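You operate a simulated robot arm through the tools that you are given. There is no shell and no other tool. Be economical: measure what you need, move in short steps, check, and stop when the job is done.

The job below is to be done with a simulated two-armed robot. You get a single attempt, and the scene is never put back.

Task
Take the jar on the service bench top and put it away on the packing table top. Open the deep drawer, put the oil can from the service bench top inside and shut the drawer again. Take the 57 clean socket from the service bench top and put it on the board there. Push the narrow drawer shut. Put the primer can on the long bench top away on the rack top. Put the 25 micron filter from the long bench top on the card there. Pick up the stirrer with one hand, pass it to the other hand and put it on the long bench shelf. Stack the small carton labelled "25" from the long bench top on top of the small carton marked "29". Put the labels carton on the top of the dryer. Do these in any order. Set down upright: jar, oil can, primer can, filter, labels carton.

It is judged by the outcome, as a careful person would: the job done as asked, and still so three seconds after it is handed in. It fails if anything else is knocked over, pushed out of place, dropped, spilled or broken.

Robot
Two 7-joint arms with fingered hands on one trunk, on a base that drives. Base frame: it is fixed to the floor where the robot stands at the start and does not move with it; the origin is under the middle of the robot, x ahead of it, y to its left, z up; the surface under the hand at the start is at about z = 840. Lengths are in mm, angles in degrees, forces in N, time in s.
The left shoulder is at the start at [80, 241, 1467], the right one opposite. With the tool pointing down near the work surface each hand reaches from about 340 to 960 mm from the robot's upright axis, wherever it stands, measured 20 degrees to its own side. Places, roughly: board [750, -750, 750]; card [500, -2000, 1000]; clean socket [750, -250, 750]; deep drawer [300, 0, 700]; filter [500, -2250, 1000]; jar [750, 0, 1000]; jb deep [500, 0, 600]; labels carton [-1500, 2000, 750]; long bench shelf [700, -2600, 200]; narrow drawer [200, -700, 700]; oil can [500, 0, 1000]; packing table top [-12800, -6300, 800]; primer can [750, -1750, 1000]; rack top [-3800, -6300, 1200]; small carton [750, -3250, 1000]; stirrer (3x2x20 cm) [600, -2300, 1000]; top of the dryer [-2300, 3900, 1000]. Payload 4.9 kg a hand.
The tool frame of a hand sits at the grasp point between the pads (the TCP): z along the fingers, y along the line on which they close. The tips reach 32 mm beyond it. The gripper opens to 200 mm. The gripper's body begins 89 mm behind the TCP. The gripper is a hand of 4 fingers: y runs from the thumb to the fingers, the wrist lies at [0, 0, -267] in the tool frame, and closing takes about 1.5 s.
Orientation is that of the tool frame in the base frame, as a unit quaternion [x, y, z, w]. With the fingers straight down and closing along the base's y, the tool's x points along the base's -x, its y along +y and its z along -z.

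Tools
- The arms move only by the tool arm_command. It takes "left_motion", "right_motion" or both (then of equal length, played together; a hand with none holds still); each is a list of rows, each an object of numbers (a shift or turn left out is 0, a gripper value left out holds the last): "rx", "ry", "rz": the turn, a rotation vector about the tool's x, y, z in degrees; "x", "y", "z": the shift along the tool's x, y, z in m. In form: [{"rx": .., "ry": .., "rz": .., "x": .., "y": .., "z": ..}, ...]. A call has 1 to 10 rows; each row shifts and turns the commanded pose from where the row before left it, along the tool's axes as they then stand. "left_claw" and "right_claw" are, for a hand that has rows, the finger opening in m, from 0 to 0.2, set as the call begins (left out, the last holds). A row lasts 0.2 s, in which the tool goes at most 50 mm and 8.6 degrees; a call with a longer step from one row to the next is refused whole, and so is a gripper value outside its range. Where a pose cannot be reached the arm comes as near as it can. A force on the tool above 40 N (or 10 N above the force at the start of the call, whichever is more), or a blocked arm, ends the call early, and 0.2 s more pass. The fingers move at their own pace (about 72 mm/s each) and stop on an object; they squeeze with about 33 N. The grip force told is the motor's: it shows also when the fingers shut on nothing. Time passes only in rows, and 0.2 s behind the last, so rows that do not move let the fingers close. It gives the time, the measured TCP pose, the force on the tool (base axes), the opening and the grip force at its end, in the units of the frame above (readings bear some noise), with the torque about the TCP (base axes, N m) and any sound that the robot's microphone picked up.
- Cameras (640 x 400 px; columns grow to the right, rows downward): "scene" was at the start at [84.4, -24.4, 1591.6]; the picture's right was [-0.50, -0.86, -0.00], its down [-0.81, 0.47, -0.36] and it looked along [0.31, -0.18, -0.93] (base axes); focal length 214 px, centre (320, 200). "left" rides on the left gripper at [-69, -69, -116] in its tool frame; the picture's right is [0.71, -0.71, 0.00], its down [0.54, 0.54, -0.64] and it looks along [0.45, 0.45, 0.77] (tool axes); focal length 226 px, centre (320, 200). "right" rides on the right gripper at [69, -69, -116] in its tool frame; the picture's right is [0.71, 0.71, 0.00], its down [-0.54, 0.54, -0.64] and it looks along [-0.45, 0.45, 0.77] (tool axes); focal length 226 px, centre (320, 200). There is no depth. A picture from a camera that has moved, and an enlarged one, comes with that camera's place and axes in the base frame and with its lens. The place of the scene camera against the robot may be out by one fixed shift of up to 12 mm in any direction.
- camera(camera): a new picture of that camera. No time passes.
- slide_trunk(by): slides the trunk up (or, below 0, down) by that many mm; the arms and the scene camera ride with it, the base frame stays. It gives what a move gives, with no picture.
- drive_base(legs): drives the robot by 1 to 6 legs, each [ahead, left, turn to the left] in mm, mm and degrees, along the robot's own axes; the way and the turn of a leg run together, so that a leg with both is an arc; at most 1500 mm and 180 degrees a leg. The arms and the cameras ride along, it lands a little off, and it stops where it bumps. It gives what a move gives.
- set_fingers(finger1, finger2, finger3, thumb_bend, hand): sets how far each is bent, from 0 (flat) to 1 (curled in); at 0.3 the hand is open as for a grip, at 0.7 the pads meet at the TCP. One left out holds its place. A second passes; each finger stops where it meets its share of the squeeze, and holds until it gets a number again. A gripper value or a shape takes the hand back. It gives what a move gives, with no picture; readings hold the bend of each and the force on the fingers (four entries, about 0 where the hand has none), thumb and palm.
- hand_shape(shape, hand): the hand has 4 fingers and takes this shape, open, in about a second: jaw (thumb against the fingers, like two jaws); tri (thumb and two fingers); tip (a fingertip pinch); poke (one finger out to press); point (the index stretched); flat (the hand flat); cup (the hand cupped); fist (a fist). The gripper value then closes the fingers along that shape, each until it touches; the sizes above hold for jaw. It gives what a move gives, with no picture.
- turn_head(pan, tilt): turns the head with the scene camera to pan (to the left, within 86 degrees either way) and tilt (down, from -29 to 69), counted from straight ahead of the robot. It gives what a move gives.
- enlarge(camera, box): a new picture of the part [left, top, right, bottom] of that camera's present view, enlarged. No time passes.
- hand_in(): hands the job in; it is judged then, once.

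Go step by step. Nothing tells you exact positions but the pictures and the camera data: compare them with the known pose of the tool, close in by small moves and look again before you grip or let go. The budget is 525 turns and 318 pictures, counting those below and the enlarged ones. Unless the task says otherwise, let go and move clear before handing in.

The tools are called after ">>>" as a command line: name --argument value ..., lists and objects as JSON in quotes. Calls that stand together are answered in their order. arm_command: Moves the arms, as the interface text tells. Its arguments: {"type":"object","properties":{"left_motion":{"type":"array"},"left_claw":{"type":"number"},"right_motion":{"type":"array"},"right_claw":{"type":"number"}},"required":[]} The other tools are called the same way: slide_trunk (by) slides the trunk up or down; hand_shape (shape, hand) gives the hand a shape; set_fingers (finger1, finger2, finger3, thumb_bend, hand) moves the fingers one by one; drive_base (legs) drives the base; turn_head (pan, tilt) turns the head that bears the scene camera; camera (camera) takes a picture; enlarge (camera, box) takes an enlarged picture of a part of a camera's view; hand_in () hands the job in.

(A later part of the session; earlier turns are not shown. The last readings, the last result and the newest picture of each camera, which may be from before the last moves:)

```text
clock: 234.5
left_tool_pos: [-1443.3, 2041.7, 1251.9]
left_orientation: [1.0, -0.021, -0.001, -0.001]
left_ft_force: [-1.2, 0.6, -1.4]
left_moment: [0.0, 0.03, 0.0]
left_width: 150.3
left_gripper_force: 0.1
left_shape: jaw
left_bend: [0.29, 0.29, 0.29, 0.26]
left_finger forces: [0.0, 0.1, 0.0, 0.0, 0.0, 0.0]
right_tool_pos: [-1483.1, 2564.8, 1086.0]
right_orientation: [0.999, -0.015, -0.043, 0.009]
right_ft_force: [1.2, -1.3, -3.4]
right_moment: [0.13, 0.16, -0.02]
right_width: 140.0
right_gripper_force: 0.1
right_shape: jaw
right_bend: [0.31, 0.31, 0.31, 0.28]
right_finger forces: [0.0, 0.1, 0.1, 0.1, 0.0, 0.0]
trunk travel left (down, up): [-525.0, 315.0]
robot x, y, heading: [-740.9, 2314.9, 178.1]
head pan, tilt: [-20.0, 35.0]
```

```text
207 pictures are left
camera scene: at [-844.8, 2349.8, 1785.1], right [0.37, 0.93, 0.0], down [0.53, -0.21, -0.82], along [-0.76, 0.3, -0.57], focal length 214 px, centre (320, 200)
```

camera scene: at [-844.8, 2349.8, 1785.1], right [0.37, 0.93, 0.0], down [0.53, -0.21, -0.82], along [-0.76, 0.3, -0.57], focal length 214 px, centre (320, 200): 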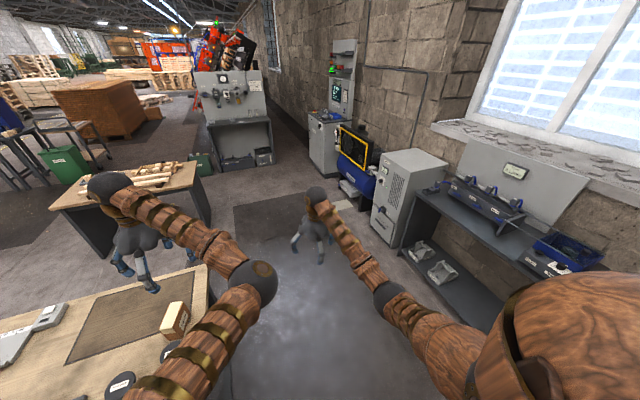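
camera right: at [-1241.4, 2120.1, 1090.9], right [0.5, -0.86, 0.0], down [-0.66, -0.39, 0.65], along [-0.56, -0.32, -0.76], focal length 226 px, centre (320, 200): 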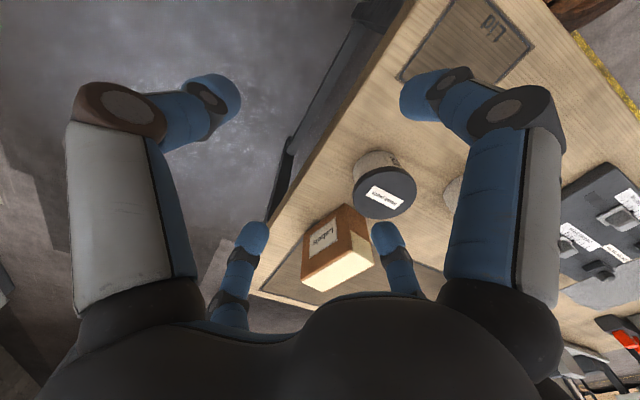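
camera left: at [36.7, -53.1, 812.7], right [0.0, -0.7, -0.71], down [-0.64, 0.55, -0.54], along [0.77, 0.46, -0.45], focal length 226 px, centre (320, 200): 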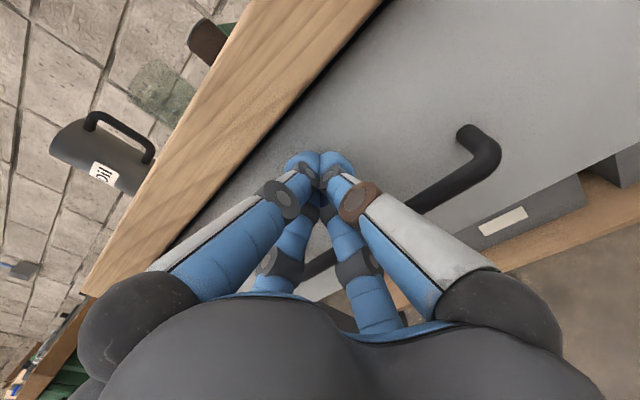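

The right arm is back in its good configuration. Level it, return beside the carton.

>>> arm_command --right_motion '[{"ry": 4.9, "z": -0.04}, {"z": -0.05}, {"z": -0.03}]'

>>> drive_base --legs '[[0, 615, 0]]'

>>> camera --camera "right"

```text
clock: 235.3
left_tool_pos: [-1442.5, 2041.2, 1252.5]
left_orientation: [1.0, -0.02, -0.002, -0.001]
left_ft_force: [1.0, -0.1, 1.3]
left_moment: [0.01, -0.03, -0.01]
left_width: 150.0
left_gripper_force: 0.0
left_shape: jaw
left_bend: [0.29, 0.29, 0.29, 0.26]
left_finger forces: [0.0, 0.0, 0.0, 0.1, 0.0, 0.0]
right_tool_pos: [-1478.1, 2563.5, 1208.6]
right_orientation: [1.0, -0.015, -0.002, 0.007]
right_ft_force: [-0.1, 0.1, -0.6]
right_moment: [0.01, 0.02, 0.01]
right_width: 140.1
right_gripper_force: 0.0
right_shape: jaw
right_bend: [0.31, 0.31, 0.31, 0.28]
right_finger forces: [0.0, 0.1, 0.0, 0.0, 0.0, 0.0]
trunk travel left (down, up): [-525.0, 315.0]
robot x, y, heading: [-736.8, 2310.0, 178.5]
head pan, tilt: [-20.0, 35.0]
```

```text
clock: 238.8
left_tool_pos: [-1459.2, 1422.4, 1252.2]
left_orientation: [1.0, -0.021, -0.001, 0.0]
left_ft_force: [0.3, 0.5, 0.1]
left_moment: [-0.03, 0.03, 0.01]
left_width: 150.3
left_gripper_force: 0.0
left_shape: jaw
left_bend: [0.29, 0.29, 0.29, 0.26]
left_finger forces: [0.1, 0.0, 0.0, 0.0, 0.1, 0.1]
right_tool_pos: [-1496.2, 1945.1, 1208.4]
right_orientation: [1.0, -0.015, -0.001, 0.008]
right_ft_force: [0.6, 0.4, 0.2]
right_moment: [-0.01, 0.02, 0.0]
right_width: 140.0
right_gripper_force: 0.0
right_shape: jaw
right_bend: [0.31, 0.31, 0.31, 0.28]
right_finger forces: [0.0, 0.0, 0.1, 0.0, 0.0, 0.0]
trunk travel left (down, up): [-525.0, 315.0]
robot x, y, heading: [-753.1, 1690.4, 178.5]
head pan, tilt: [-20.0, 35.0]
```

```text
206 pictures are left
camera right: at [-1426.9, 2013.5, 1321.9], right [0.69, -0.73, 0.01], down [-0.55, -0.52, 0.65], along [-0.47, -0.45, -0.76], focal length 226 px, centre (320, 200)
```

right: 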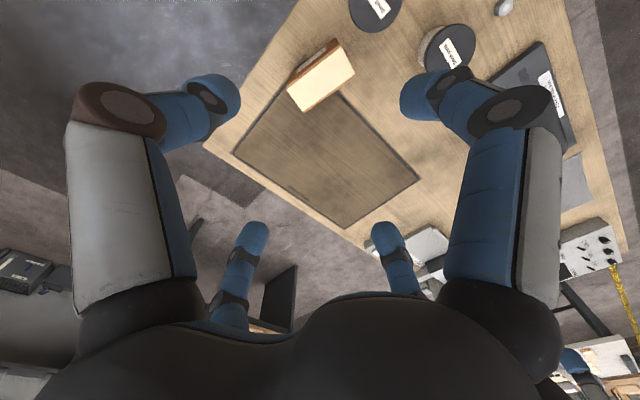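

>>> arm_command --right_motion '[{"rz": 5, "z": 0.05}, {"rz": 5.5, "z": 0.05}, {"z": 0.05}, {"z": 0.05}, {"z": 0.05}]'

>>> camera --camera "right"

```text
clock: 240.0
left_tool_pos: [-1461.4, 1420.5, 1252.6]
left_orientation: [1.0, -0.021, -0.001, -0.001]
left_ft_force: [-0.3, 0.3, -0.1]
left_moment: [-0.01, 0.0, -0.02]
left_width: 150.4
left_gripper_force: 0.0
left_shape: jaw
left_bend: [0.29, 0.29, 0.29, 0.26]
left_finger forces: [0.0, 0.0, 0.0, 0.1, 0.0, 0.0]
right_tool_pos: [-1498.8, 1939.7, 959.0]
right_orientation: [0.994, -0.107, -0.001, 0.008]
right_ft_force: [-0.3, 0.2, 0.4]
right_moment: [0.0, -0.02, 0.03]
right_width: 140.0
right_gripper_force: 0.0
right_shape: jaw
right_bend: [0.31, 0.31, 0.31, 0.28]
right_finger forces: [0.0, 0.0, 0.1, 0.1, 0.1, 0.0]
trunk travel left (down, up): [-525.0, 315.0]
robot x, y, heading: [-753.8, 1690.5, 178.3]
head pan, tilt: [-20.0, 35.0]
```

```text
205 pictures are left
camera right: at [-1418.7, 1994.5, 1073.1], right [0.54, -0.84, 0.01], down [-0.64, -0.41, 0.65], along [-0.54, -0.36, -0.76], focal length 226 px, centre (320, 200)
```

right: 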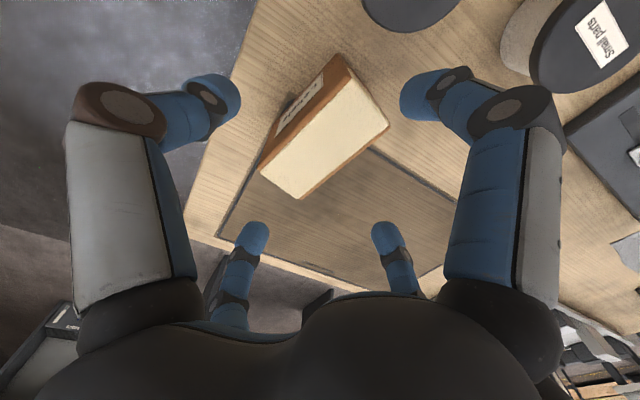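

Aligned. Descend and grip the carton.

>>> arm_command --right_motion '[{"z": 0.04}, {"z": 0.03}, {"z": 0.025}]'

>>> arm_command --right_motion '[{}, {}, {}, {}, {}, {}, {}]' --right_claw 0.03

>>> camera --camera "right"

```text
clock: 240.8
left_tool_pos: [-1460.5, 1422.2, 1252.7]
left_orientation: [1.0, -0.021, -0.002, 0.0]
left_ft_force: [-0.9, -0.4, 0.0]
left_moment: [0.01, -0.02, 0.01]
left_width: 150.1
left_gripper_force: 0.0
left_shape: jaw
left_bend: [0.29, 0.29, 0.29, 0.26]
left_finger forces: [0.0, 0.0, 0.0, 0.0, 0.1, 0.0]
right_tool_pos: [-1498.6, 1938.6, 865.5]
right_orientation: [0.994, -0.106, -0.002, 0.008]
right_ft_force: [0.0, -0.3, 0.0]
right_moment: [-0.01, 0.0, 0.01]
right_width: 139.8
right_gripper_force: 0.0
right_shape: jaw
right_bend: [0.31, 0.31, 0.31, 0.28]
right_finger forces: [0.1, 0.0, 0.1, 0.0, 0.1, 0.0]
trunk travel left (down, up): [-525.0, 315.0]
robot x, y, heading: [-754.9, 1692.6, 178.5]
head pan, tilt: [-20.0, 35.0]
```

```text
clock: 242.4
left_tool_pos: [-1460.5, 1421.0, 1251.0]
left_orientation: [1.0, -0.021, -0.002, -0.001]
left_ft_force: [-0.7, 0.1, 0.0]
left_moment: [0.02, 0.02, -0.01]
left_width: 150.2
left_gripper_force: 0.0
left_shape: jaw
left_bend: [0.29, 0.29, 0.29, 0.26]
left_finger forces: [0.0, 0.0, 0.0, 0.0, 0.0, 0.0]
right_tool_pos: [-1498.0, 1938.4, 864.5]
right_orientation: [0.994, -0.106, -0.001, 0.008]
right_ft_force: [0.0, 0.1, 0.6]
right_moment: [0.0, -0.03, 0.01]
right_width: 70.8
right_gripper_force: 33.5
right_shape: jaw
right_bend: [0.37, 0.54, 0.38, 0.47]
right_finger forces: [29.7, 29.7, 29.4, 0.0, 29.9, 0.0]
trunk travel left (down, up): [-525.0, 315.0]
robot x, y, heading: [-752.6, 1688.2, 178.4]
head pan, tilt: [-20.0, 35.0]
```

```text
204 pictures are left
camera right: at [-1417.6, 1993.8, 978.8], right [0.54, -0.84, 0.01], down [-0.64, -0.41, 0.65], along [-0.54, -0.36, -0.76], focal length 226 px, centre (320, 200)
```

right: 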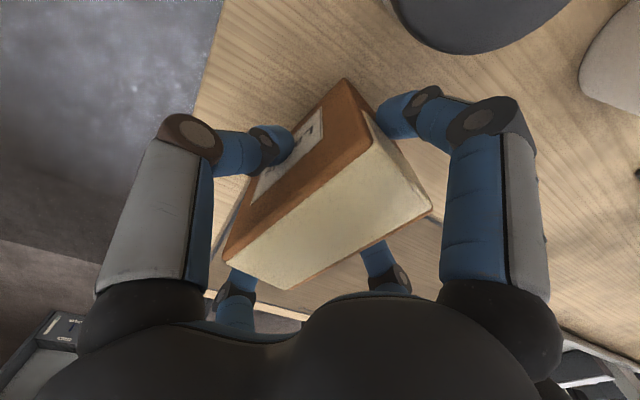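

Carton is gripped. Lift, then drive around to the dryer.

>>> arm_command --right_motion '[{"z": -0.04}, {"z": -0.05}, {"z": -0.05}, {"z": -0.05}, {"z": -0.05}, {"z": -0.05}]'

>>> drive_base --legs '[[0, -950, 0], [1400, 0, 0], [300, 0, 0], [0, 0, -90]]'

>>> turn_head --pan -15 --tilt 25

>>> camera --camera "scene"

```text
clock: 243.8
left_tool_pos: [-1460.0, 1421.2, 1252.6]
left_orientation: [1.0, -0.021, -0.001, -0.001]
left_ft_force: [-0.3, -0.6, 0.4]
left_moment: [0.02, 0.02, 0.0]
left_width: 150.4
left_gripper_force: 0.2
left_shape: jaw
left_bend: [0.29, 0.29, 0.29, 0.26]
left_finger forces: [0.0, 0.0, 0.0, 0.0, 0.0, 0.1]
right_tool_pos: [-1494.7, 1943.9, 1155.2]
right_orientation: [0.994, -0.106, -0.001, 0.007]
right_ft_force: [0.3, 0.6, -2.1]
right_moment: [-0.02, 0.01, 0.03]
right_width: 70.7
right_gripper_force: 32.9
right_shape: jaw
right_bend: [0.37, 0.54, 0.38, 0.47]
right_finger forces: [29.5, 29.8, 29.5, 0.0, 29.8, 0.0]
trunk travel left (down, up): [-525.0, 315.0]
robot x, y, heading: [-751.0, 1690.3, 178.4]
head pan, tilt: [-20.0, 35.0]
```

```text
clock: 260.7
left_tool_pos: [-2647.3, 3411.2, 1250.9]
left_orientation: [-0.675, 0.738, -0.001, 0.001]
left_ft_force: [-0.2, 1.1, 0.1]
left_moment: [0.0, 0.0, 0.0]
left_width: 150.1
left_gripper_force: 0.0
left_shape: jaw
left_bend: [0.29, 0.29, 0.29, 0.26]
left_finger forces: [0.0, 0.0, 0.0, 0.0, 0.1, 0.0]
right_tool_pos: [-2124.7, 3420.0, 1156.4]
right_orientation: [-0.609, 0.793, 0.007, -0.005]
right_ft_force: [0.3, 0.6, -3.3]
right_moment: [-0.03, 0.01, 0.01]
right_width: 70.4
right_gripper_force: 33.6
right_shape: jaw
right_bend: [0.37, 0.54, 0.38, 0.47]
right_finger forces: [28.9, 29.8, 29.4, 0.0, 29.7, 0.1]
trunk travel left (down, up): [-525.0, 315.0]
robot x, y, heading: [-2407.1, 2692.6, 85.5]
head pan, tilt: [-20.0, 35.0]
```

```text
clock: 261.4
left_tool_pos: [-2648.3, 3410.8, 1251.8]
left_orientation: [-0.675, 0.738, 0.0, 0.002]
left_ft_force: [0.3, 0.3, -0.8]
left_moment: [0.0, 0.0, -0.01]
left_width: 150.4
left_gripper_force: 0.0
left_shape: jaw
left_bend: [0.29, 0.29, 0.29, 0.26]
left_finger forces: [0.0, 0.1, 0.0, 0.0, 0.0, 0.0]
right_tool_pos: [-2124.2, 3420.5, 1156.1]
right_orientation: [-0.61, 0.793, 0.007, -0.004]
right_ft_force: [-0.8, 0.0, -2.2]
right_moment: [0.01, 0.02, -0.03]
right_width: 70.8
right_gripper_force: 33.1
right_shape: jaw
right_bend: [0.37, 0.54, 0.38, 0.47]
right_finger forces: [29.0, 29.7, 29.4, 0.1, 29.8, 0.0]
trunk travel left (down, up): [-525.0, 315.0]
robot x, y, heading: [-2415.5, 2691.9, 85.5]
head pan, tilt: [-15.0, 25.0]
```

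```text
203 pictures are left
camera scene: at [-2372.8, 2814.9, 1800.9], right [0.94, -0.33, 0.0], down [-0.14, -0.4, -0.91], along [0.3, 0.85, -0.42], focal length 214 px, centre (320, 200)
```

scene: 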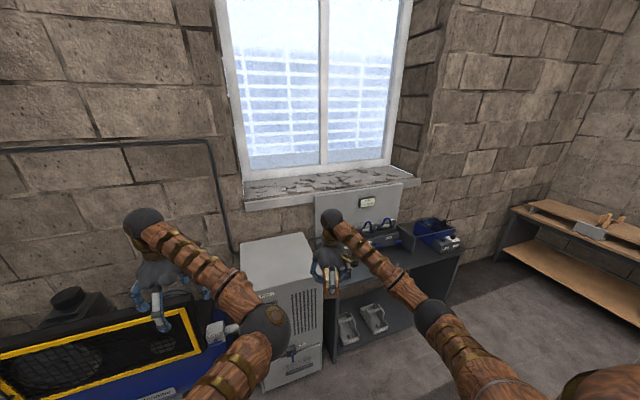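

The dryer top spans about x −2470…−2090, y 3630…4080. Raise the trunk for clearance and drive up so the carton is over its middle.

>>> slide_trunk --by 100

>>> drive_base --legs '[[0, 195, 0], [330, 0, 0]]'

>>> camera --camera "scene"

>>> camera --camera "right"

```text
clock: 262.8
left_tool_pos: [-2647.2, 3411.4, 1351.3]
left_orientation: [-0.675, 0.738, 0.0, 0.001]
left_ft_force: [0.8, 0.1, -0.2]
left_moment: [0.0, 0.01, 0.01]
left_width: 150.4
left_gripper_force: 0.0
left_shape: jaw
left_bend: [0.29, 0.29, 0.29, 0.26]
left_finger forces: [0.0, 0.0, 0.0, 0.0, 0.1, 0.0]
right_tool_pos: [-2123.9, 3421.4, 1256.1]
right_orientation: [-0.61, 0.792, 0.007, -0.005]
right_ft_force: [0.0, 0.1, -1.8]
right_moment: [-0.01, 0.0, 0.04]
right_width: 70.6
right_gripper_force: 33.2
right_shape: jaw
right_bend: [0.37, 0.54, 0.38, 0.47]
right_finger forces: [29.0, 29.8, 29.3, 0.1, 29.8, 0.0]
trunk travel left (down, up): [-625.0, 215.0]
robot x, y, heading: [-2409.9, 2694.1, 85.9]
head pan, tilt: [-15.0, 25.0]
```

```text
clock: 266.1
left_tool_pos: [-2819.7, 3747.3, 1353.1]
left_orientation: [-0.676, 0.737, 0.0, 0.001]
left_ft_force: [-0.9, -0.4, 0.4]
left_moment: [0.01, -0.02, -0.03]
left_width: 150.1
left_gripper_force: 0.0
left_shape: jaw
left_bend: [0.29, 0.29, 0.29, 0.26]
left_finger forces: [0.0, 0.0, 0.0, 0.1, 0.1, 0.0]
right_tool_pos: [-2297.0, 3758.2, 1256.8]
right_orientation: [-0.61, 0.793, 0.008, -0.003]
right_ft_force: [-0.4, -1.0, -2.9]
right_moment: [0.03, 0.02, -0.01]
right_width: 70.4
right_gripper_force: 32.9
right_shape: jaw
right_bend: [0.37, 0.54, 0.38, 0.47]
right_finger forces: [29.0, 29.9, 29.4, 0.0, 29.9, 0.0]
trunk travel left (down, up): [-625.0, 215.0]
robot x, y, heading: [-2583.4, 3032.0, 85.5]
head pan, tilt: [-15.0, 25.0]
```

```text
202 pictures are left
camera scene: at [-2544.9, 3150.7, 1901.3], right [0.94, -0.33, 0.0], down [-0.14, -0.4, -0.91], along [0.3, 0.86, -0.42], focal length 214 px, centre (320, 200)
```

scene: 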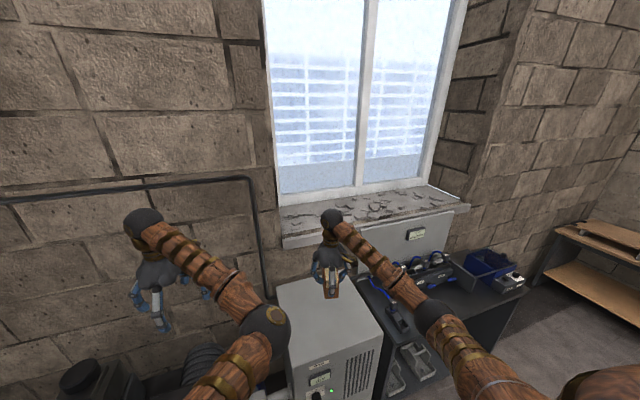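

```text
201 pictures are left
camera right: at [-2247.6, 3673.4, 1371.0], right [-0.86, -0.5, 0.01], down [-0.38, 0.66, 0.65], along [-0.33, 0.56, -0.76], focal length 226 px, centre (320, 200)
```

right: 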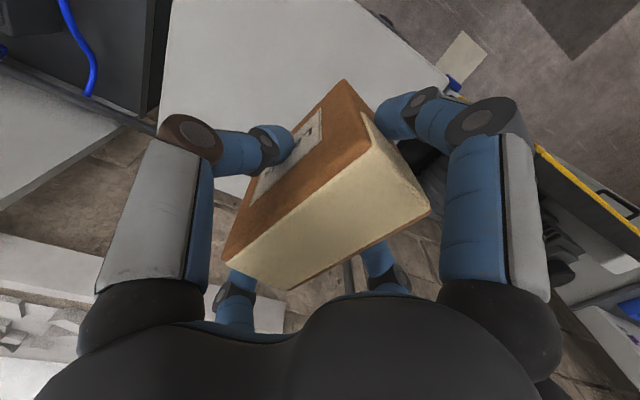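

>>> drive_base --legs '[[130, -20, 0]]'

>>> arm_command --right_motion '[{"z": 0.03}, {"z": 0.03}, {"z": 0.03}, {"z": 0.03}]'

>>> camera --camera "right"

>>> enlarge --camera "scene" --box '[240, 180, 480, 330]'

```text
clock: 267.4
left_tool_pos: [-2794.6, 3868.5, 1353.9]
left_orientation: [-0.677, 0.736, 0.002, 0.002]
left_ft_force: [0.0, -1.1, 0.0]
left_moment: [0.09, -0.03, 0.05]
left_width: 150.4
left_gripper_force: 0.0
left_shape: jaw
left_bend: [0.29, 0.29, 0.29, 0.26]
left_finger forces: [0.0, 0.0, 0.0, 0.0, 0.0, 0.0]
right_tool_pos: [-2270.7, 3881.2, 1258.1]
right_orientation: [-0.611, 0.791, 0.008, -0.003]
right_ft_force: [-0.7, 0.0, -3.0]
right_moment: [0.06, 0.02, 0.0]
right_width: 70.3
right_gripper_force: 33.2
right_shape: jaw
right_bend: [0.37, 0.54, 0.38, 0.47]
right_finger forces: [29.2, 30.0, 29.5, 0.2, 29.9, 0.0]
trunk travel left (down, up): [-625.0, 215.0]
robot x, y, heading: [-2555.3, 3156.9, 86.0]
head pan, tilt: [-15.0, 25.0]
```

```text
clock: 268.4
left_tool_pos: [-2792.3, 3875.3, 1350.2]
left_orientation: [-0.676, 0.737, 0.0, 0.0]
left_ft_force: [-0.6, 0.7, -0.3]
left_moment: [-0.03, 0.01, 0.03]
left_width: 150.3
left_gripper_force: 0.1
left_shape: jaw
left_bend: [0.29, 0.29, 0.29, 0.26]
left_finger forces: [0.0, 0.0, 0.0, 0.0, 0.1, 0.1]
right_tool_pos: [-2271.1, 3887.3, 1134.0]
right_orientation: [-0.611, 0.791, 0.006, -0.005]
right_ft_force: [0.0, 0.5, -2.4]
right_moment: [0.02, 0.02, 0.02]
right_width: 70.4
right_gripper_force: 32.6
right_shape: jaw
right_bend: [0.37, 0.54, 0.38, 0.47]
right_finger forces: [29.0, 30.0, 29.5, 0.1, 29.9, 0.0]
trunk travel left (down, up): [-625.0, 215.0]
robot x, y, heading: [-2553.9, 3155.6, 85.8]
head pan, tilt: [-15.0, 25.0]
```

```text
200 pictures are left
camera right: at [-2221.4, 3802.4, 1248.9], right [-0.86, -0.51, 0.01], down [-0.38, 0.66, 0.65], along [-0.34, 0.56, -0.76], focal length 226 px, centre (320, 200)
```

right: 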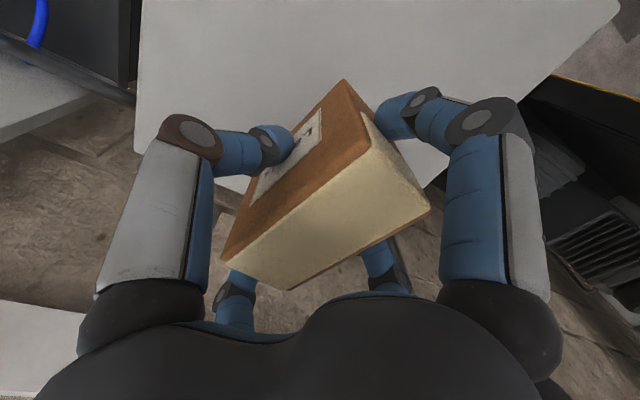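

```text
2.67 times, centred on (360, 255) of scene
camera zoom: at [-2514.9, 3281.1, 1900.8], right [0.95, -0.33, 0.0], down [-0.14, -0.4, -0.91], along [0.3, 0.86, -0.42], focal length 572 px, centre (213, 53)
```

zoom: 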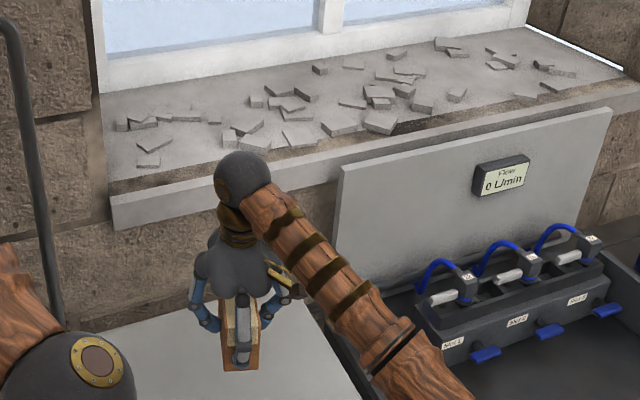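

The dryer top seems at z≈950; the carton is over its centre. Lower slowly until it touches.

>>> arm_command --right_motion '[{"z": 0.03}, {"z": 0.02}, {"z": 0.01}, {"z": 0.008}, {"z": 0.008}, {"z": 0.006}, {"z": 0.006}, {"z": 0.006}, {"z": 0.006}, {"z": 0.006}]'

```text
clock: 270.6
left_tool_pos: [-2793.3, 3873.3, 1351.5]
left_orientation: [-0.677, 0.736, 0.0, 0.001]
left_ft_force: [0.3, 1.1, -0.5]
left_moment: [0.03, -0.05, 0.01]
left_width: 150.3
left_gripper_force: 0.0
left_shape: jaw
left_bend: [0.29, 0.29, 0.29, 0.26]
left_finger forces: [0.0, 0.0, 0.1, 0.0, 0.0, 0.0]
right_tool_pos: [-2272.1, 3884.9, 1029.0]
right_orientation: [-0.611, 0.791, 0.007, -0.004]
right_ft_force: [-0.8, -0.2, -1.9]
right_moment: [0.0, 0.01, -0.03]
right_width: 70.3
right_gripper_force: 33.0
right_shape: jaw
right_bend: [0.37, 0.54, 0.38, 0.47]
right_finger forces: [29.0, 29.9, 29.5, 0.1, 29.9, 0.0]
trunk travel left (down, up): [-625.0, 215.0]
robot x, y, heading: [-2551.4, 3156.5, 85.9]
head pan, tilt: [-15.0, 25.0]
```

>>> arm_command --right_motion '[{"z": 0.006}, {"z": 0.006}, {"z": 0.006}, {"z": 0.006}, {"z": 0.006}, {"z": 0.006}, {"z": 0.006}, {"z": 0.006}, {"z": 0.006}, {"z": 0.006}]'

>>> camera --camera "right"

```text
clock: 271.8
left_tool_pos: [-2793.8, 3869.6, 1352.6]
left_orientation: [-0.676, 0.737, 0.001, 0.004]
left_ft_force: [-0.1, 0.2, 0.5]
left_moment: [-0.02, 0.01, 0.01]
left_width: 150.4
left_gripper_force: 0.1
left_shape: jaw
left_bend: [0.29, 0.29, 0.29, 0.26]
left_finger forces: [0.1, 0.0, 0.1, 0.0, 0.1, 0.1]
right_tool_pos: [-2273.2, 3889.1, 1012.0]
right_orientation: [-0.612, 0.791, 0.012, 0.0]
right_ft_force: [-2.3, -8.0, 28.8]
right_moment: [-0.75, 0.02, -0.11]
right_width: 71.4
right_gripper_force: 33.3
right_shape: jaw
right_bend: [0.37, 0.54, 0.38, 0.47]
right_finger forces: [35.1, 36.1, 30.4, 0.0, 36.4, 0.0]
trunk travel left (down, up): [-625.0, 215.0]
robot x, y, heading: [-2556.1, 3151.9, 86.1]
head pan, tilt: [-15.0, 25.0]
stopped in row 5 (right hand): the force on the tool passed its limit at 47 N (the readings are from after the stop); the commanded pose is now the measured one
```

```text
198 pictures are left
camera right: at [-2223.3, 3803.2, 1125.3], right [-0.86, -0.51, 0.0], down [-0.38, 0.65, 0.66], along [-0.34, 0.57, -0.75], focal length 226 px, centre (320, 200)
```

right: 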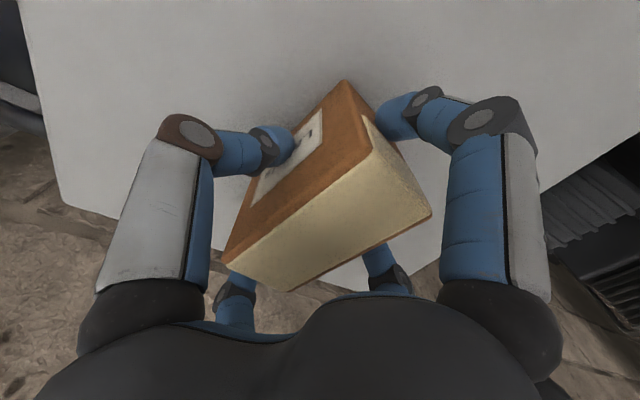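

Contact at TCP z≈1012. Carton is well inside the top. Release.

>>> arm_command --right_motion '[{"z": -0.003}, {}, {}, {}, {}, {}]' --right_claw 0.14

>>> arm_command --right_motion '[{"z": -0.03}, {"z": -0.05}, {"z": -0.05}, {"z": -0.05}, {"z": -0.05}]'

>>> camera --camera "right"

```text
clock: 273.1
left_tool_pos: [-2792.7, 3872.5, 1351.5]
left_orientation: [-0.677, 0.736, 0.0, 0.001]
left_ft_force: [-0.7, 0.4, 0.2]
left_moment: [-0.01, 0.01, 0.01]
left_width: 150.1
left_gripper_force: 0.0
left_shape: jaw
left_bend: [0.29, 0.29, 0.29, 0.26]
left_finger forces: [0.0, 0.1, 0.0, 0.0, 0.1, 0.0]
right_tool_pos: [-2272.6, 3890.2, 1010.3]
right_orientation: [-0.612, 0.791, 0.01, -0.001]
right_ft_force: [0.6, -0.1, -0.7]
right_moment: [0.0, 0.02, 0.0]
right_width: 139.2
right_gripper_force: 0.1
right_shape: jaw
right_bend: [0.31, 0.31, 0.31, 0.28]
right_finger forces: [0.0, 0.0, 0.0, 0.0, 0.0, 0.1]
trunk travel left (down, up): [-625.0, 215.0]
robot x, y, heading: [-2557.5, 3156.9, 86.1]
head pan, tilt: [-15.0, 25.0]
```

```text
clock: 274.4
left_tool_pos: [-2791.2, 3872.2, 1352.5]
left_orientation: [-0.677, 0.736, 0.0, 0.0]
left_ft_force: [-0.7, 0.5, 0.2]
left_moment: [0.01, 0.02, 0.01]
left_width: 150.3
left_gripper_force: 0.1
left_shape: jaw
left_bend: [0.29, 0.29, 0.29, 0.26]
left_finger forces: [0.0, 0.0, 0.0, 0.1, 0.0, 0.0]
right_tool_pos: [-2264.2, 3885.0, 1240.2]
right_orientation: [-0.612, 0.791, 0.009, -0.002]
right_ft_force: [-0.1, 0.9, -0.5]
right_moment: [0.04, -0.01, 0.01]
right_width: 139.7
right_gripper_force: 0.0
right_shape: jaw
right_bend: [0.31, 0.31, 0.31, 0.28]
right_finger forces: [0.1, 0.0, 0.0, 0.0, 0.0, 0.0]
trunk travel left (down, up): [-625.0, 215.0]
robot x, y, heading: [-2552.6, 3155.4, 86.2]
head pan, tilt: [-15.0, 25.0]
```

```text
197 pictures are left
camera right: at [-2215.2, 3798.3, 1354.4], right [-0.86, -0.51, 0.01], down [-0.38, 0.65, 0.66], along [-0.34, 0.56, -0.75], focal length 226 px, centre (320, 200)
```

right: 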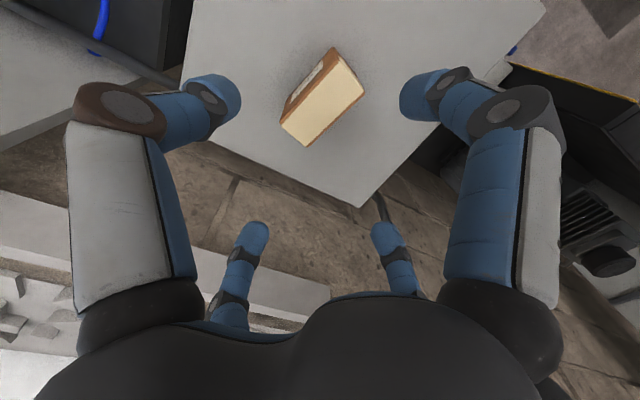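

The labels carton stands on the dryer. Now head back towards the benches.

>>> drive_base --legs '[[-450, 0, 4], [0, -1500, 0], [0, -290, 0]]'

```text
clock: 285.7
left_tool_pos: [-1088.2, 3415.4, 1351.3]
left_orientation: [0.71, -0.704, 0.0, -0.002]
left_ft_force: [-1.0, 0.5, 0.0]
left_moment: [0.03, -0.04, 0.01]
left_width: 150.3
left_gripper_force: 0.1
left_shape: jaw
left_bend: [0.29, 0.29, 0.29, 0.26]
left_finger forces: [0.0, 0.0, 0.0, 0.0, 0.0, 0.0]
right_tool_pos: [-564.8, 3475.0, 1242.4]
right_orientation: [-0.647, 0.762, 0.01, -0.001]
right_ft_force: [-0.4, 0.6, -0.1]
right_moment: [-0.03, -0.05, 0.02]
right_width: 140.0
right_gripper_force: 0.0
right_shape: jaw
right_bend: [0.31, 0.31, 0.31, 0.28]
right_finger forces: [0.0, 0.0, 0.0, 0.1, 0.0, 0.0]
trunk travel left (down, up): [-625.0, 215.0]
robot x, y, heading: [-777.9, 2725.4, 91.3]
head pan, tilt: [-15.0, 25.0]
```

>>> drive_base --legs '[[-1500, 0, 0], [-1500, 0, 0], [0, 0, -91]]'

>>> slide_trunk --by -150

>>> turn_head --pan -60 --tilt 20

>>> camera --camera "scene"

```text
clock: 304.3
left_tool_pos: [24.2, -42.9, 1351.5]
left_orientation: [-0.004, 1.0, -0.002, 0.001]
left_ft_force: [-0.1, 0.1, -0.9]
left_moment: [-0.04, 0.0, 0.04]
left_width: 150.1
left_gripper_force: 0.0
left_shape: jaw
left_bend: [0.29, 0.29, 0.29, 0.26]
left_finger forces: [0.0, 0.1, 0.1, 0.0, 0.1, 0.1]
right_tool_pos: [82.8, -566.7, 1240.5]
right_orientation: [0.082, 0.997, 0.008, 0.007]
right_ft_force: [-0.8, 1.0, -0.4]
right_moment: [-0.01, 0.01, -0.03]
right_width: 139.8
right_gripper_force: 0.2
right_shape: jaw
right_bend: [0.31, 0.31, 0.31, 0.28]
right_finger forces: [0.1, 0.0, 0.1, 0.0, 0.1, 0.0]
trunk travel left (down, up): [-625.0, 215.0]
robot x, y, heading: [-665.9, -346.8, 0.9]
head pan, tilt: [-15.0, 25.0]
```

```text
clock: 306.1
left_tool_pos: [24.1, -43.1, 1201.9]
left_orientation: [-0.004, 1.0, 0.0, 0.001]
left_ft_force: [-0.1, -0.6, -0.8]
left_moment: [0.01, -0.03, -0.02]
left_width: 150.1
left_gripper_force: 0.2
left_shape: jaw
left_bend: [0.29, 0.29, 0.29, 0.26]
left_finger forces: [0.1, 0.0, 0.0, 0.0, 0.0, 0.1]
right_tool_pos: [82.6, -566.5, 1091.4]
right_orientation: [0.08, 0.997, 0.008, 0.006]
right_ft_force: [0.8, -0.6, 0.9]
right_moment: [-0.03, 0.01, 0.01]
right_width: 139.6
right_gripper_force: 0.1
right_shape: jaw
right_bend: [0.31, 0.31, 0.31, 0.28]
right_finger forces: [0.1, 0.0, 0.1, 0.1, 0.0, 0.1]
trunk travel left (down, up): [-475.0, 365.0]
robot x, y, heading: [-667.4, -349.0, 1.1]
head pan, tilt: [-15.0, 25.0]
```

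```text
clock: 307.2
left_tool_pos: [24.6, -42.8, 1201.3]
left_orientation: [-0.004, 1.0, -0.002, 0.002]
left_ft_force: [-0.2, -0.8, 0.4]
left_moment: [0.04, 0.02, 0.01]
left_width: 150.1
left_gripper_force: 0.1
left_shape: jaw
left_bend: [0.29, 0.29, 0.29, 0.26]
left_finger forces: [0.0, 0.0, 0.0, 0.0, 0.1, 0.0]
right_tool_pos: [83.7, -566.8, 1091.2]
right_orientation: [0.081, 0.997, 0.008, 0.006]
right_ft_force: [0.3, -0.6, 0.4]
right_moment: [0.03, -0.03, -0.01]
right_width: 139.7
right_gripper_force: 0.0
right_shape: jaw
right_bend: [0.31, 0.31, 0.31, 0.28]
right_finger forces: [0.1, 0.0, 0.1, 0.1, 0.0, 0.0]
trunk travel left (down, up): [-475.0, 365.0]
robot x, y, heading: [-669.9, -348.4, 1.3]
head pan, tilt: [-60.0, 20.0]
```

```text
196 pictures are left
camera scene: at [-583.1, -422.4, 1759.1], right [-0.86, -0.52, 0.0], down [-0.18, 0.29, -0.94], along [0.49, -0.8, -0.34], focal length 214 px, centre (320, 200)
```

scene: 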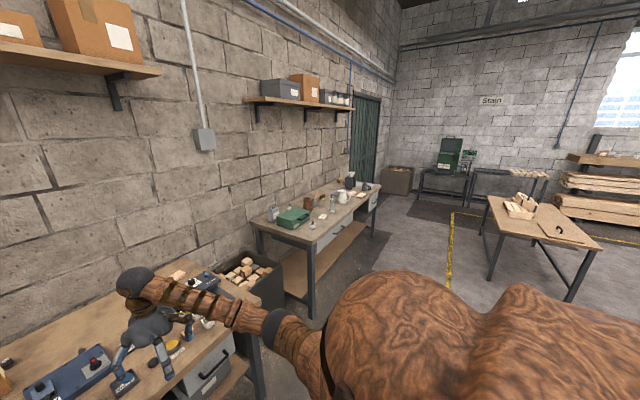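

>>> drive_base --legs '[[-120, 0, -1], [0, -1450, 0], [0, -300, 0]]'

>>> turn_head --pan -10 --tilt 35

>>> camera --camera "scene"

```text
clock: 316.9
left_tool_pos: [-101.1, -1829.4, 1201.1]
left_orientation: [0.012, 1.0, -0.002, 0.001]
left_ft_force: [0.4, 0.6, -0.5]
left_moment: [-0.05, 0.01, -0.02]
left_width: 150.3
left_gripper_force: 0.0
left_shape: jaw
left_bend: [0.29, 0.29, 0.29, 0.26]
left_finger forces: [0.0, 0.0, 0.0, 0.0, 0.1, 0.0]
right_tool_pos: [-58.8, -2355.9, 1091.3]
right_orientation: [0.098, 0.995, 0.007, 0.006]
right_ft_force: [0.8, -0.2, 0.3]
right_moment: [0.0, 0.02, -0.01]
right_width: 139.6
right_gripper_force: 0.0
right_shape: jaw
right_bend: [0.31, 0.31, 0.31, 0.28]
right_finger forces: [0.0, 0.1, 0.0, 0.0, 0.1, 0.1]
trunk travel left (down, up): [-475.0, 365.0]
robot x, y, heading: [-804.9, -2115.9, -0.8]
head pan, tilt: [-60.0, 20.0]
```

```text
clock: 318.1
left_tool_pos: [-101.2, -1831.2, 1201.8]
left_orientation: [0.011, 1.0, -0.001, 0.002]
left_ft_force: [-0.3, -0.4, -0.1]
left_moment: [0.03, 0.03, 0.02]
left_width: 149.9
left_gripper_force: 0.1
left_shape: jaw
left_bend: [0.29, 0.29, 0.29, 0.26]
left_finger forces: [0.0, 0.0, 0.1, 0.0, 0.0, 0.0]
right_tool_pos: [-59.4, -2356.6, 1090.6]
right_orientation: [0.096, 0.995, 0.008, 0.006]
right_ft_force: [0.3, -0.7, 0.4]
right_moment: [0.02, 0.01, 0.0]
right_width: 139.6
right_gripper_force: 0.1
right_shape: jaw
right_bend: [0.31, 0.31, 0.31, 0.28]
right_finger forces: [0.0, 0.0, 0.1, 0.0, 0.0, 0.0]
trunk travel left (down, up): [-475.0, 365.0]
robot x, y, heading: [-801.3, -2117.1, -0.6]
head pan, tilt: [-10.0, 35.0]
```

```text
195 pictures are left
camera scene: at [-679.6, -2126.3, 1735.3], right [-0.19, -0.98, 0.0], down [-0.56, 0.11, -0.82], along [0.8, -0.15, -0.57], focal length 214 px, centre (320, 200)
```

scene: 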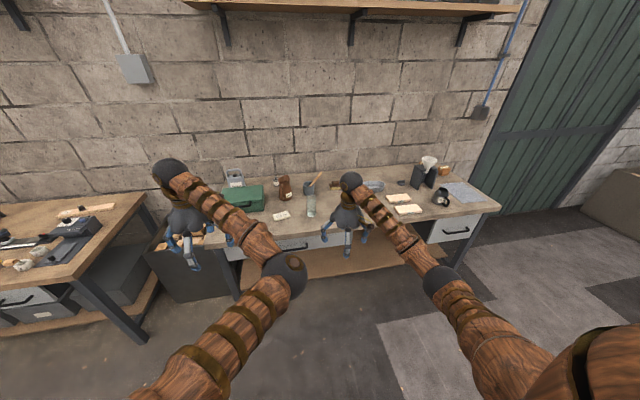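

>>> enlarge --camera "scene" --box '[200, 150, 360, 250]'

>>> enlarge --camera "scene" --box '[340, 140, 500, 240]'

```text
4.00 times, centred on (280, 200) of scene
camera zoom: at [-679.6, -2126.3, 1735.3], right [-0.19, -0.98, 0.0], down [-0.56, 0.11, -0.82], along [0.8, -0.15, -0.57], focal length 858 px, centre (480, 200)
```

zoom: 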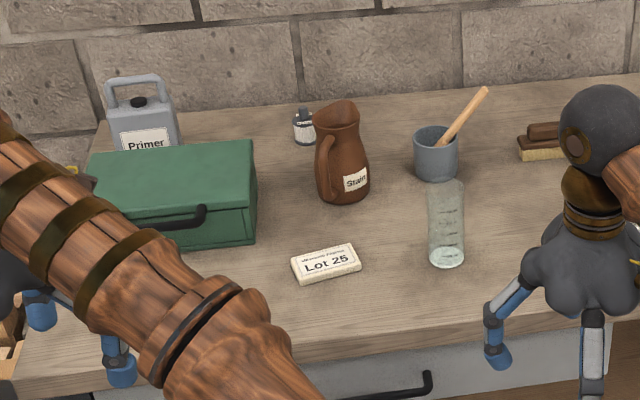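

```text
4.00 times, centred on (420, 190) of scene
camera zoom: at [-679.6, -2126.3, 1735.3], right [-0.19, -0.98, 0.0], down [-0.56, 0.11, -0.82], along [0.8, -0.15, -0.57], focal length 858 px, centre (-80, 240)
```

zoom: 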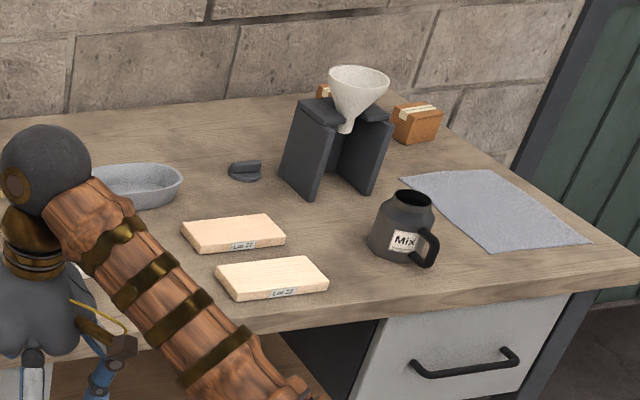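

The long bench shows the primer can (far left), a "Lot 25" card, a glass cylinder, a cup holding the wooden stirrer, and cartons behind the funnel stand at the right. I'll move closer for detail.

>>> drive_base --legs '[[420, 0, 0]]'

>>> turn_head --pan 0 --tilt 45

>>> camera --camera "scene"

>>> camera --camera "left"

>>> camera --camera "right"

```text
clock: 320.8
left_tool_pos: [325.0, -1839.8, 1202.2]
left_orientation: [0.014, 1.0, -0.001, 0.002]
left_ft_force: [-0.5, -0.6, -0.3]
left_moment: [-0.03, -0.02, 0.01]
left_width: 150.0
left_gripper_force: 0.1
left_shape: jaw
left_bend: [0.29, 0.29, 0.29, 0.26]
left_finger forces: [0.0, 0.0, 0.1, 0.0, 0.0, 0.1]
right_tool_pos: [367.9, -2364.6, 1092.1]
right_orientation: [0.098, 0.995, 0.009, 0.007]
right_ft_force: [-0.4, -0.2, -0.4]
right_moment: [-0.01, -0.01, -0.01]
right_width: 139.5
right_gripper_force: 0.1
right_shape: jaw
right_bend: [0.31, 0.31, 0.31, 0.28]
right_finger forces: [0.1, 0.1, 0.1, 0.0, 0.1, 0.0]
trunk travel left (down, up): [-475.0, 365.0]
robot x, y, heading: [-376.4, -2122.2, -0.7]
head pan, tilt: [-10.0, 35.0]
```

```text
clock: 321.5
left_tool_pos: [326.7, -1839.8, 1200.6]
left_orientation: [0.013, 1.0, -0.001, 0.001]
left_ft_force: [-0.6, -0.5, -0.7]
left_moment: [0.01, 0.01, 0.0]
left_width: 150.1
left_gripper_force: 0.1
left_shape: jaw
left_bend: [0.29, 0.29, 0.29, 0.26]
left_finger forces: [0.0, 0.0, 0.0, 0.0, 0.0, 0.0]
right_tool_pos: [369.6, -2364.1, 1090.2]
right_orientation: [0.098, 0.995, 0.008, 0.006]
right_ft_force: [0.9, -0.6, -0.2]
right_moment: [-0.03, -0.04, 0.01]
right_width: 139.8
right_gripper_force: 0.1
right_shape: jaw
right_bend: [0.31, 0.31, 0.31, 0.28]
right_finger forces: [0.0, 0.0, 0.0, 0.1, 0.0, 0.0]
trunk travel left (down, up): [-475.0, 365.0]
robot x, y, heading: [-370.2, -2121.5, -0.7]
head pan, tilt: [0.0, 45.0]
```

```text
192 pictures are left
camera scene: at [-255.9, -2117.0, 1720.4], right [-0.01, -1.0, 0.0], down [-0.71, 0.01, -0.71], along [0.71, -0.01, -0.71], focal length 214 px, centre (320, 200)
```

scene: 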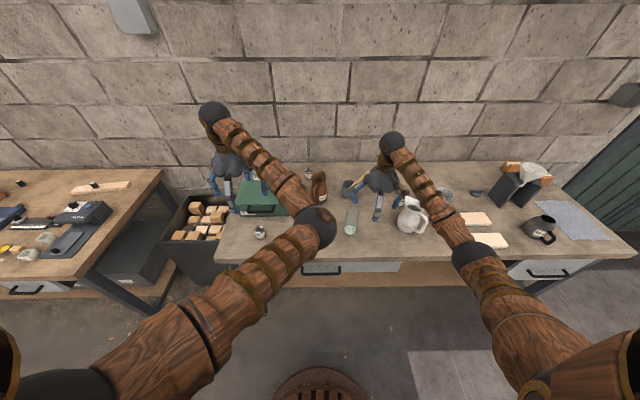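

```text
191 pictures are left
camera left: at [394.6, -1910.3, 1317.5], right [-0.72, -0.69, 0.0], down [-0.53, 0.56, 0.64], along [-0.44, 0.46, -0.77], focal length 226 px, centre (320, 200)
```

left: 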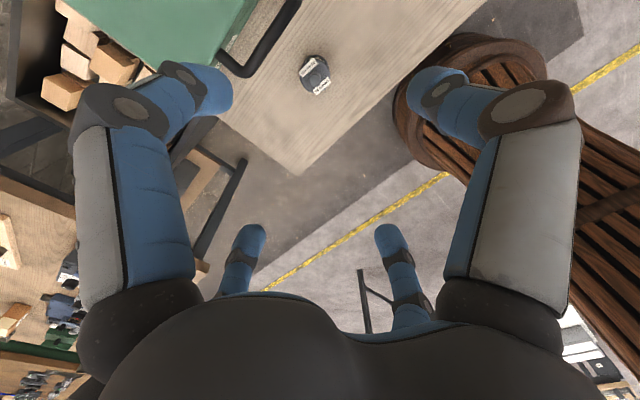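

```text
190 pictures are left
camera right: at [285.6, -2419.5, 1204.2], right [-0.56, 0.83, 0.0], down [0.63, 0.42, 0.66], along [0.54, 0.37, -0.75], focal length 226 px, centre (320, 200)
```

right: 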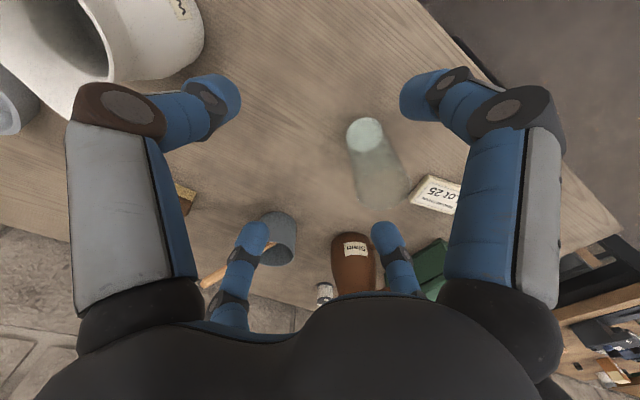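

>>> enlarge --camera "left" --box '[280, 40, 360, 110]'

>>> enlarge --camera "right" --box '[300, 220, 460, 320]'

>>> enlarge --camera "scene" --box '[210, 150, 370, 250]'

```text
5.71 times, centred on (320, 75) of left
camera zoom: at [394.6, -1910.3, 1317.5], right [-0.72, -0.69, 0.0], down [-0.53, 0.56, 0.64], along [-0.44, 0.46, -0.77], focal length 1292 px, centre (320, 914)
```

zoom: 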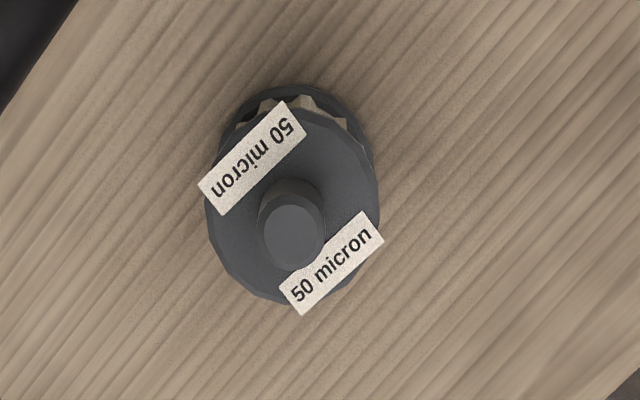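

```text
4.00 times, centred on (380, 270) of right
camera zoom: at [285.6, -2419.5, 1204.2], right [-0.56, 0.83, 0.0], down [0.63, 0.42, 0.66], along [0.54, 0.37, -0.75], focal length 904 px, centre (80, -80)
```

zoom: 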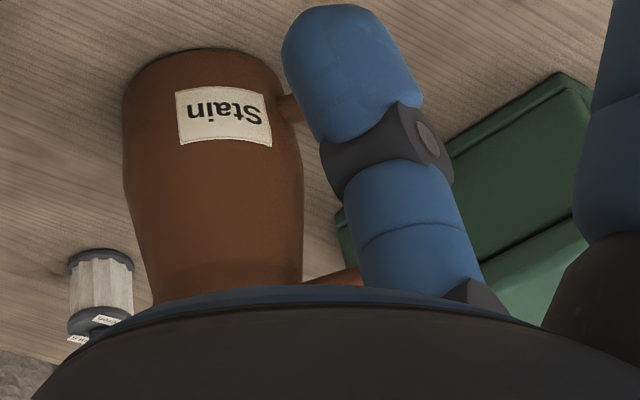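

```text
4.00 times, centred on (290, 200) of scene
camera zoom: at [-255.9, -2117.0, 1720.4], right [-0.01, -1.0, 0.0], down [-0.71, 0.01, -0.71], along [0.71, -0.01, -0.71], focal length 858 px, centre (440, 200)
```

zoom: 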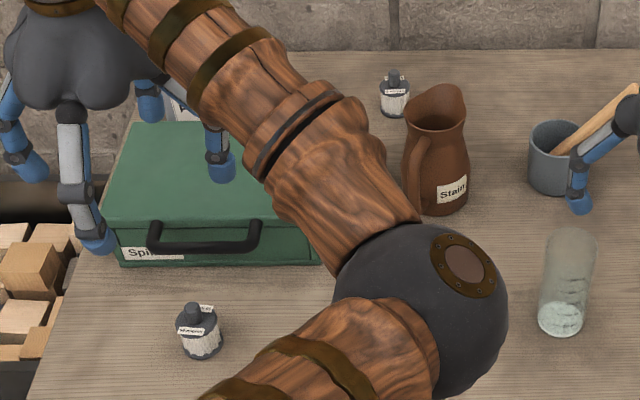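

>>> enlarge --camera "scene" --box '[296, 163, 320, 181]'

>>> enlarge --camera "scene" --box '[330, 150, 570, 270]'

```text
16.00 times, centred on (308, 172) of scene
camera zoom: at [-255.9, -2117.0, 1720.4], right [-0.01, -1.0, 0.0], down [-0.71, 0.01, -0.71], along [0.71, -0.01, -0.71], focal length 3432 px, centre (512, 648)
```

zoom: 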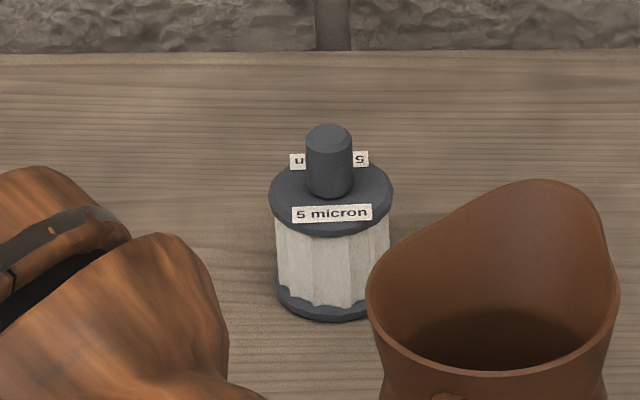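

```text
2.67 times, centred on (450, 210) of scene
camera zoom: at [-255.9, -2117.0, 1720.4], right [-0.01, -1.0, 0.0], down [-0.71, 0.01, -0.71], along [0.71, -0.01, -0.71], focal length 572 px, centre (-27, 173)
```

zoom: 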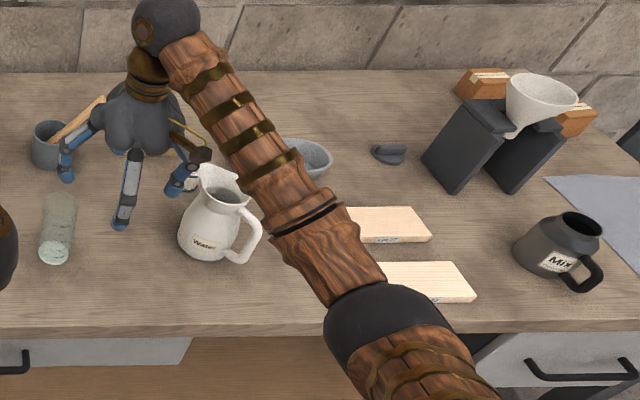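

Filters seen so far: "50 micron" (front left) and "5 micron" (behind the jug). The 25 micron one is probably hidden behind the right hand; I'll move it aside.

>>> arm_command --right_motion '[{"y": -0.045, "z": -0.02}, {"y": -0.045, "z": -0.02}, {"y": -0.045, "z": -0.02}, {"y": -0.045, "z": -0.02}, {"y": -0.045}, {"y": -0.045}]'

>>> camera --camera "scene"

>>> enlarge --camera "scene" --box '[310, 150, 470, 250]'

```text
clock: 322.9
left_tool_pos: [327.1, -1838.8, 1202.0]
left_orientation: [0.013, 1.0, -0.001, 0.0]
left_ft_force: [0.3, -0.3, 0.8]
left_moment: [0.01, -0.01, -0.01]
left_width: 150.5
left_gripper_force: 0.1
left_shape: jaw
left_bend: [0.29, 0.29, 0.29, 0.26]
left_finger forces: [0.0, 0.0, 0.0, 0.2, 0.0, 0.0]
right_tool_pos: [316.9, -2631.3, 1164.2]
right_orientation: [0.098, 0.995, 0.009, 0.006]
right_ft_force: [0.0, 0.1, -0.2]
right_moment: [0.01, 0.01, 0.01]
right_width: 139.8
right_gripper_force: 0.0
right_shape: jaw
right_bend: [0.31, 0.31, 0.31, 0.28]
right_finger forces: [0.0, 0.0, 0.0, 0.0, 0.1, 0.1]
trunk travel left (down, up): [-475.0, 365.0]
robot x, y, heading: [-377.2, -2120.4, -0.7]
head pan, tilt: [0.0, 45.0]
```

```text
184 pictures are left
camera scene: at [-257.1, -2118.4, 1720.5], right [-0.01, -1.0, 0.0], down [-0.71, 0.01, -0.71], along [0.71, -0.01, -0.71], focal length 214 px, centre (320, 200)
```

scene: 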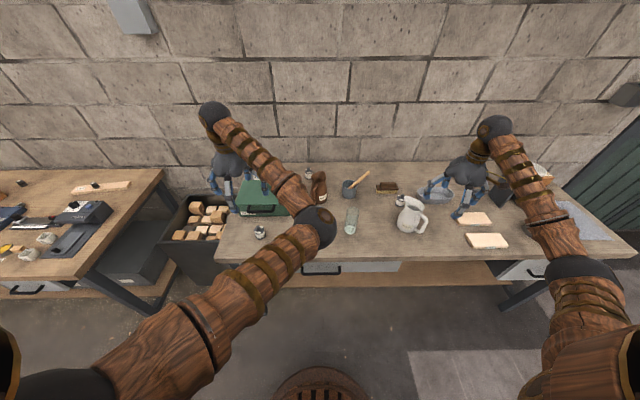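

```text
4.00 times, centred on (390, 200) of scene
camera zoom: at [-257.1, -2118.4, 1720.5], right [-0.01, -1.0, 0.0], down [-0.71, 0.01, -0.71], along [0.71, -0.01, -0.71], focal length 858 px, centre (40, 200)
```

zoom: 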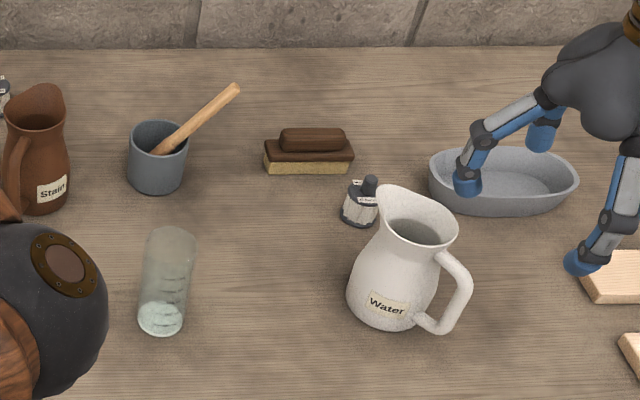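

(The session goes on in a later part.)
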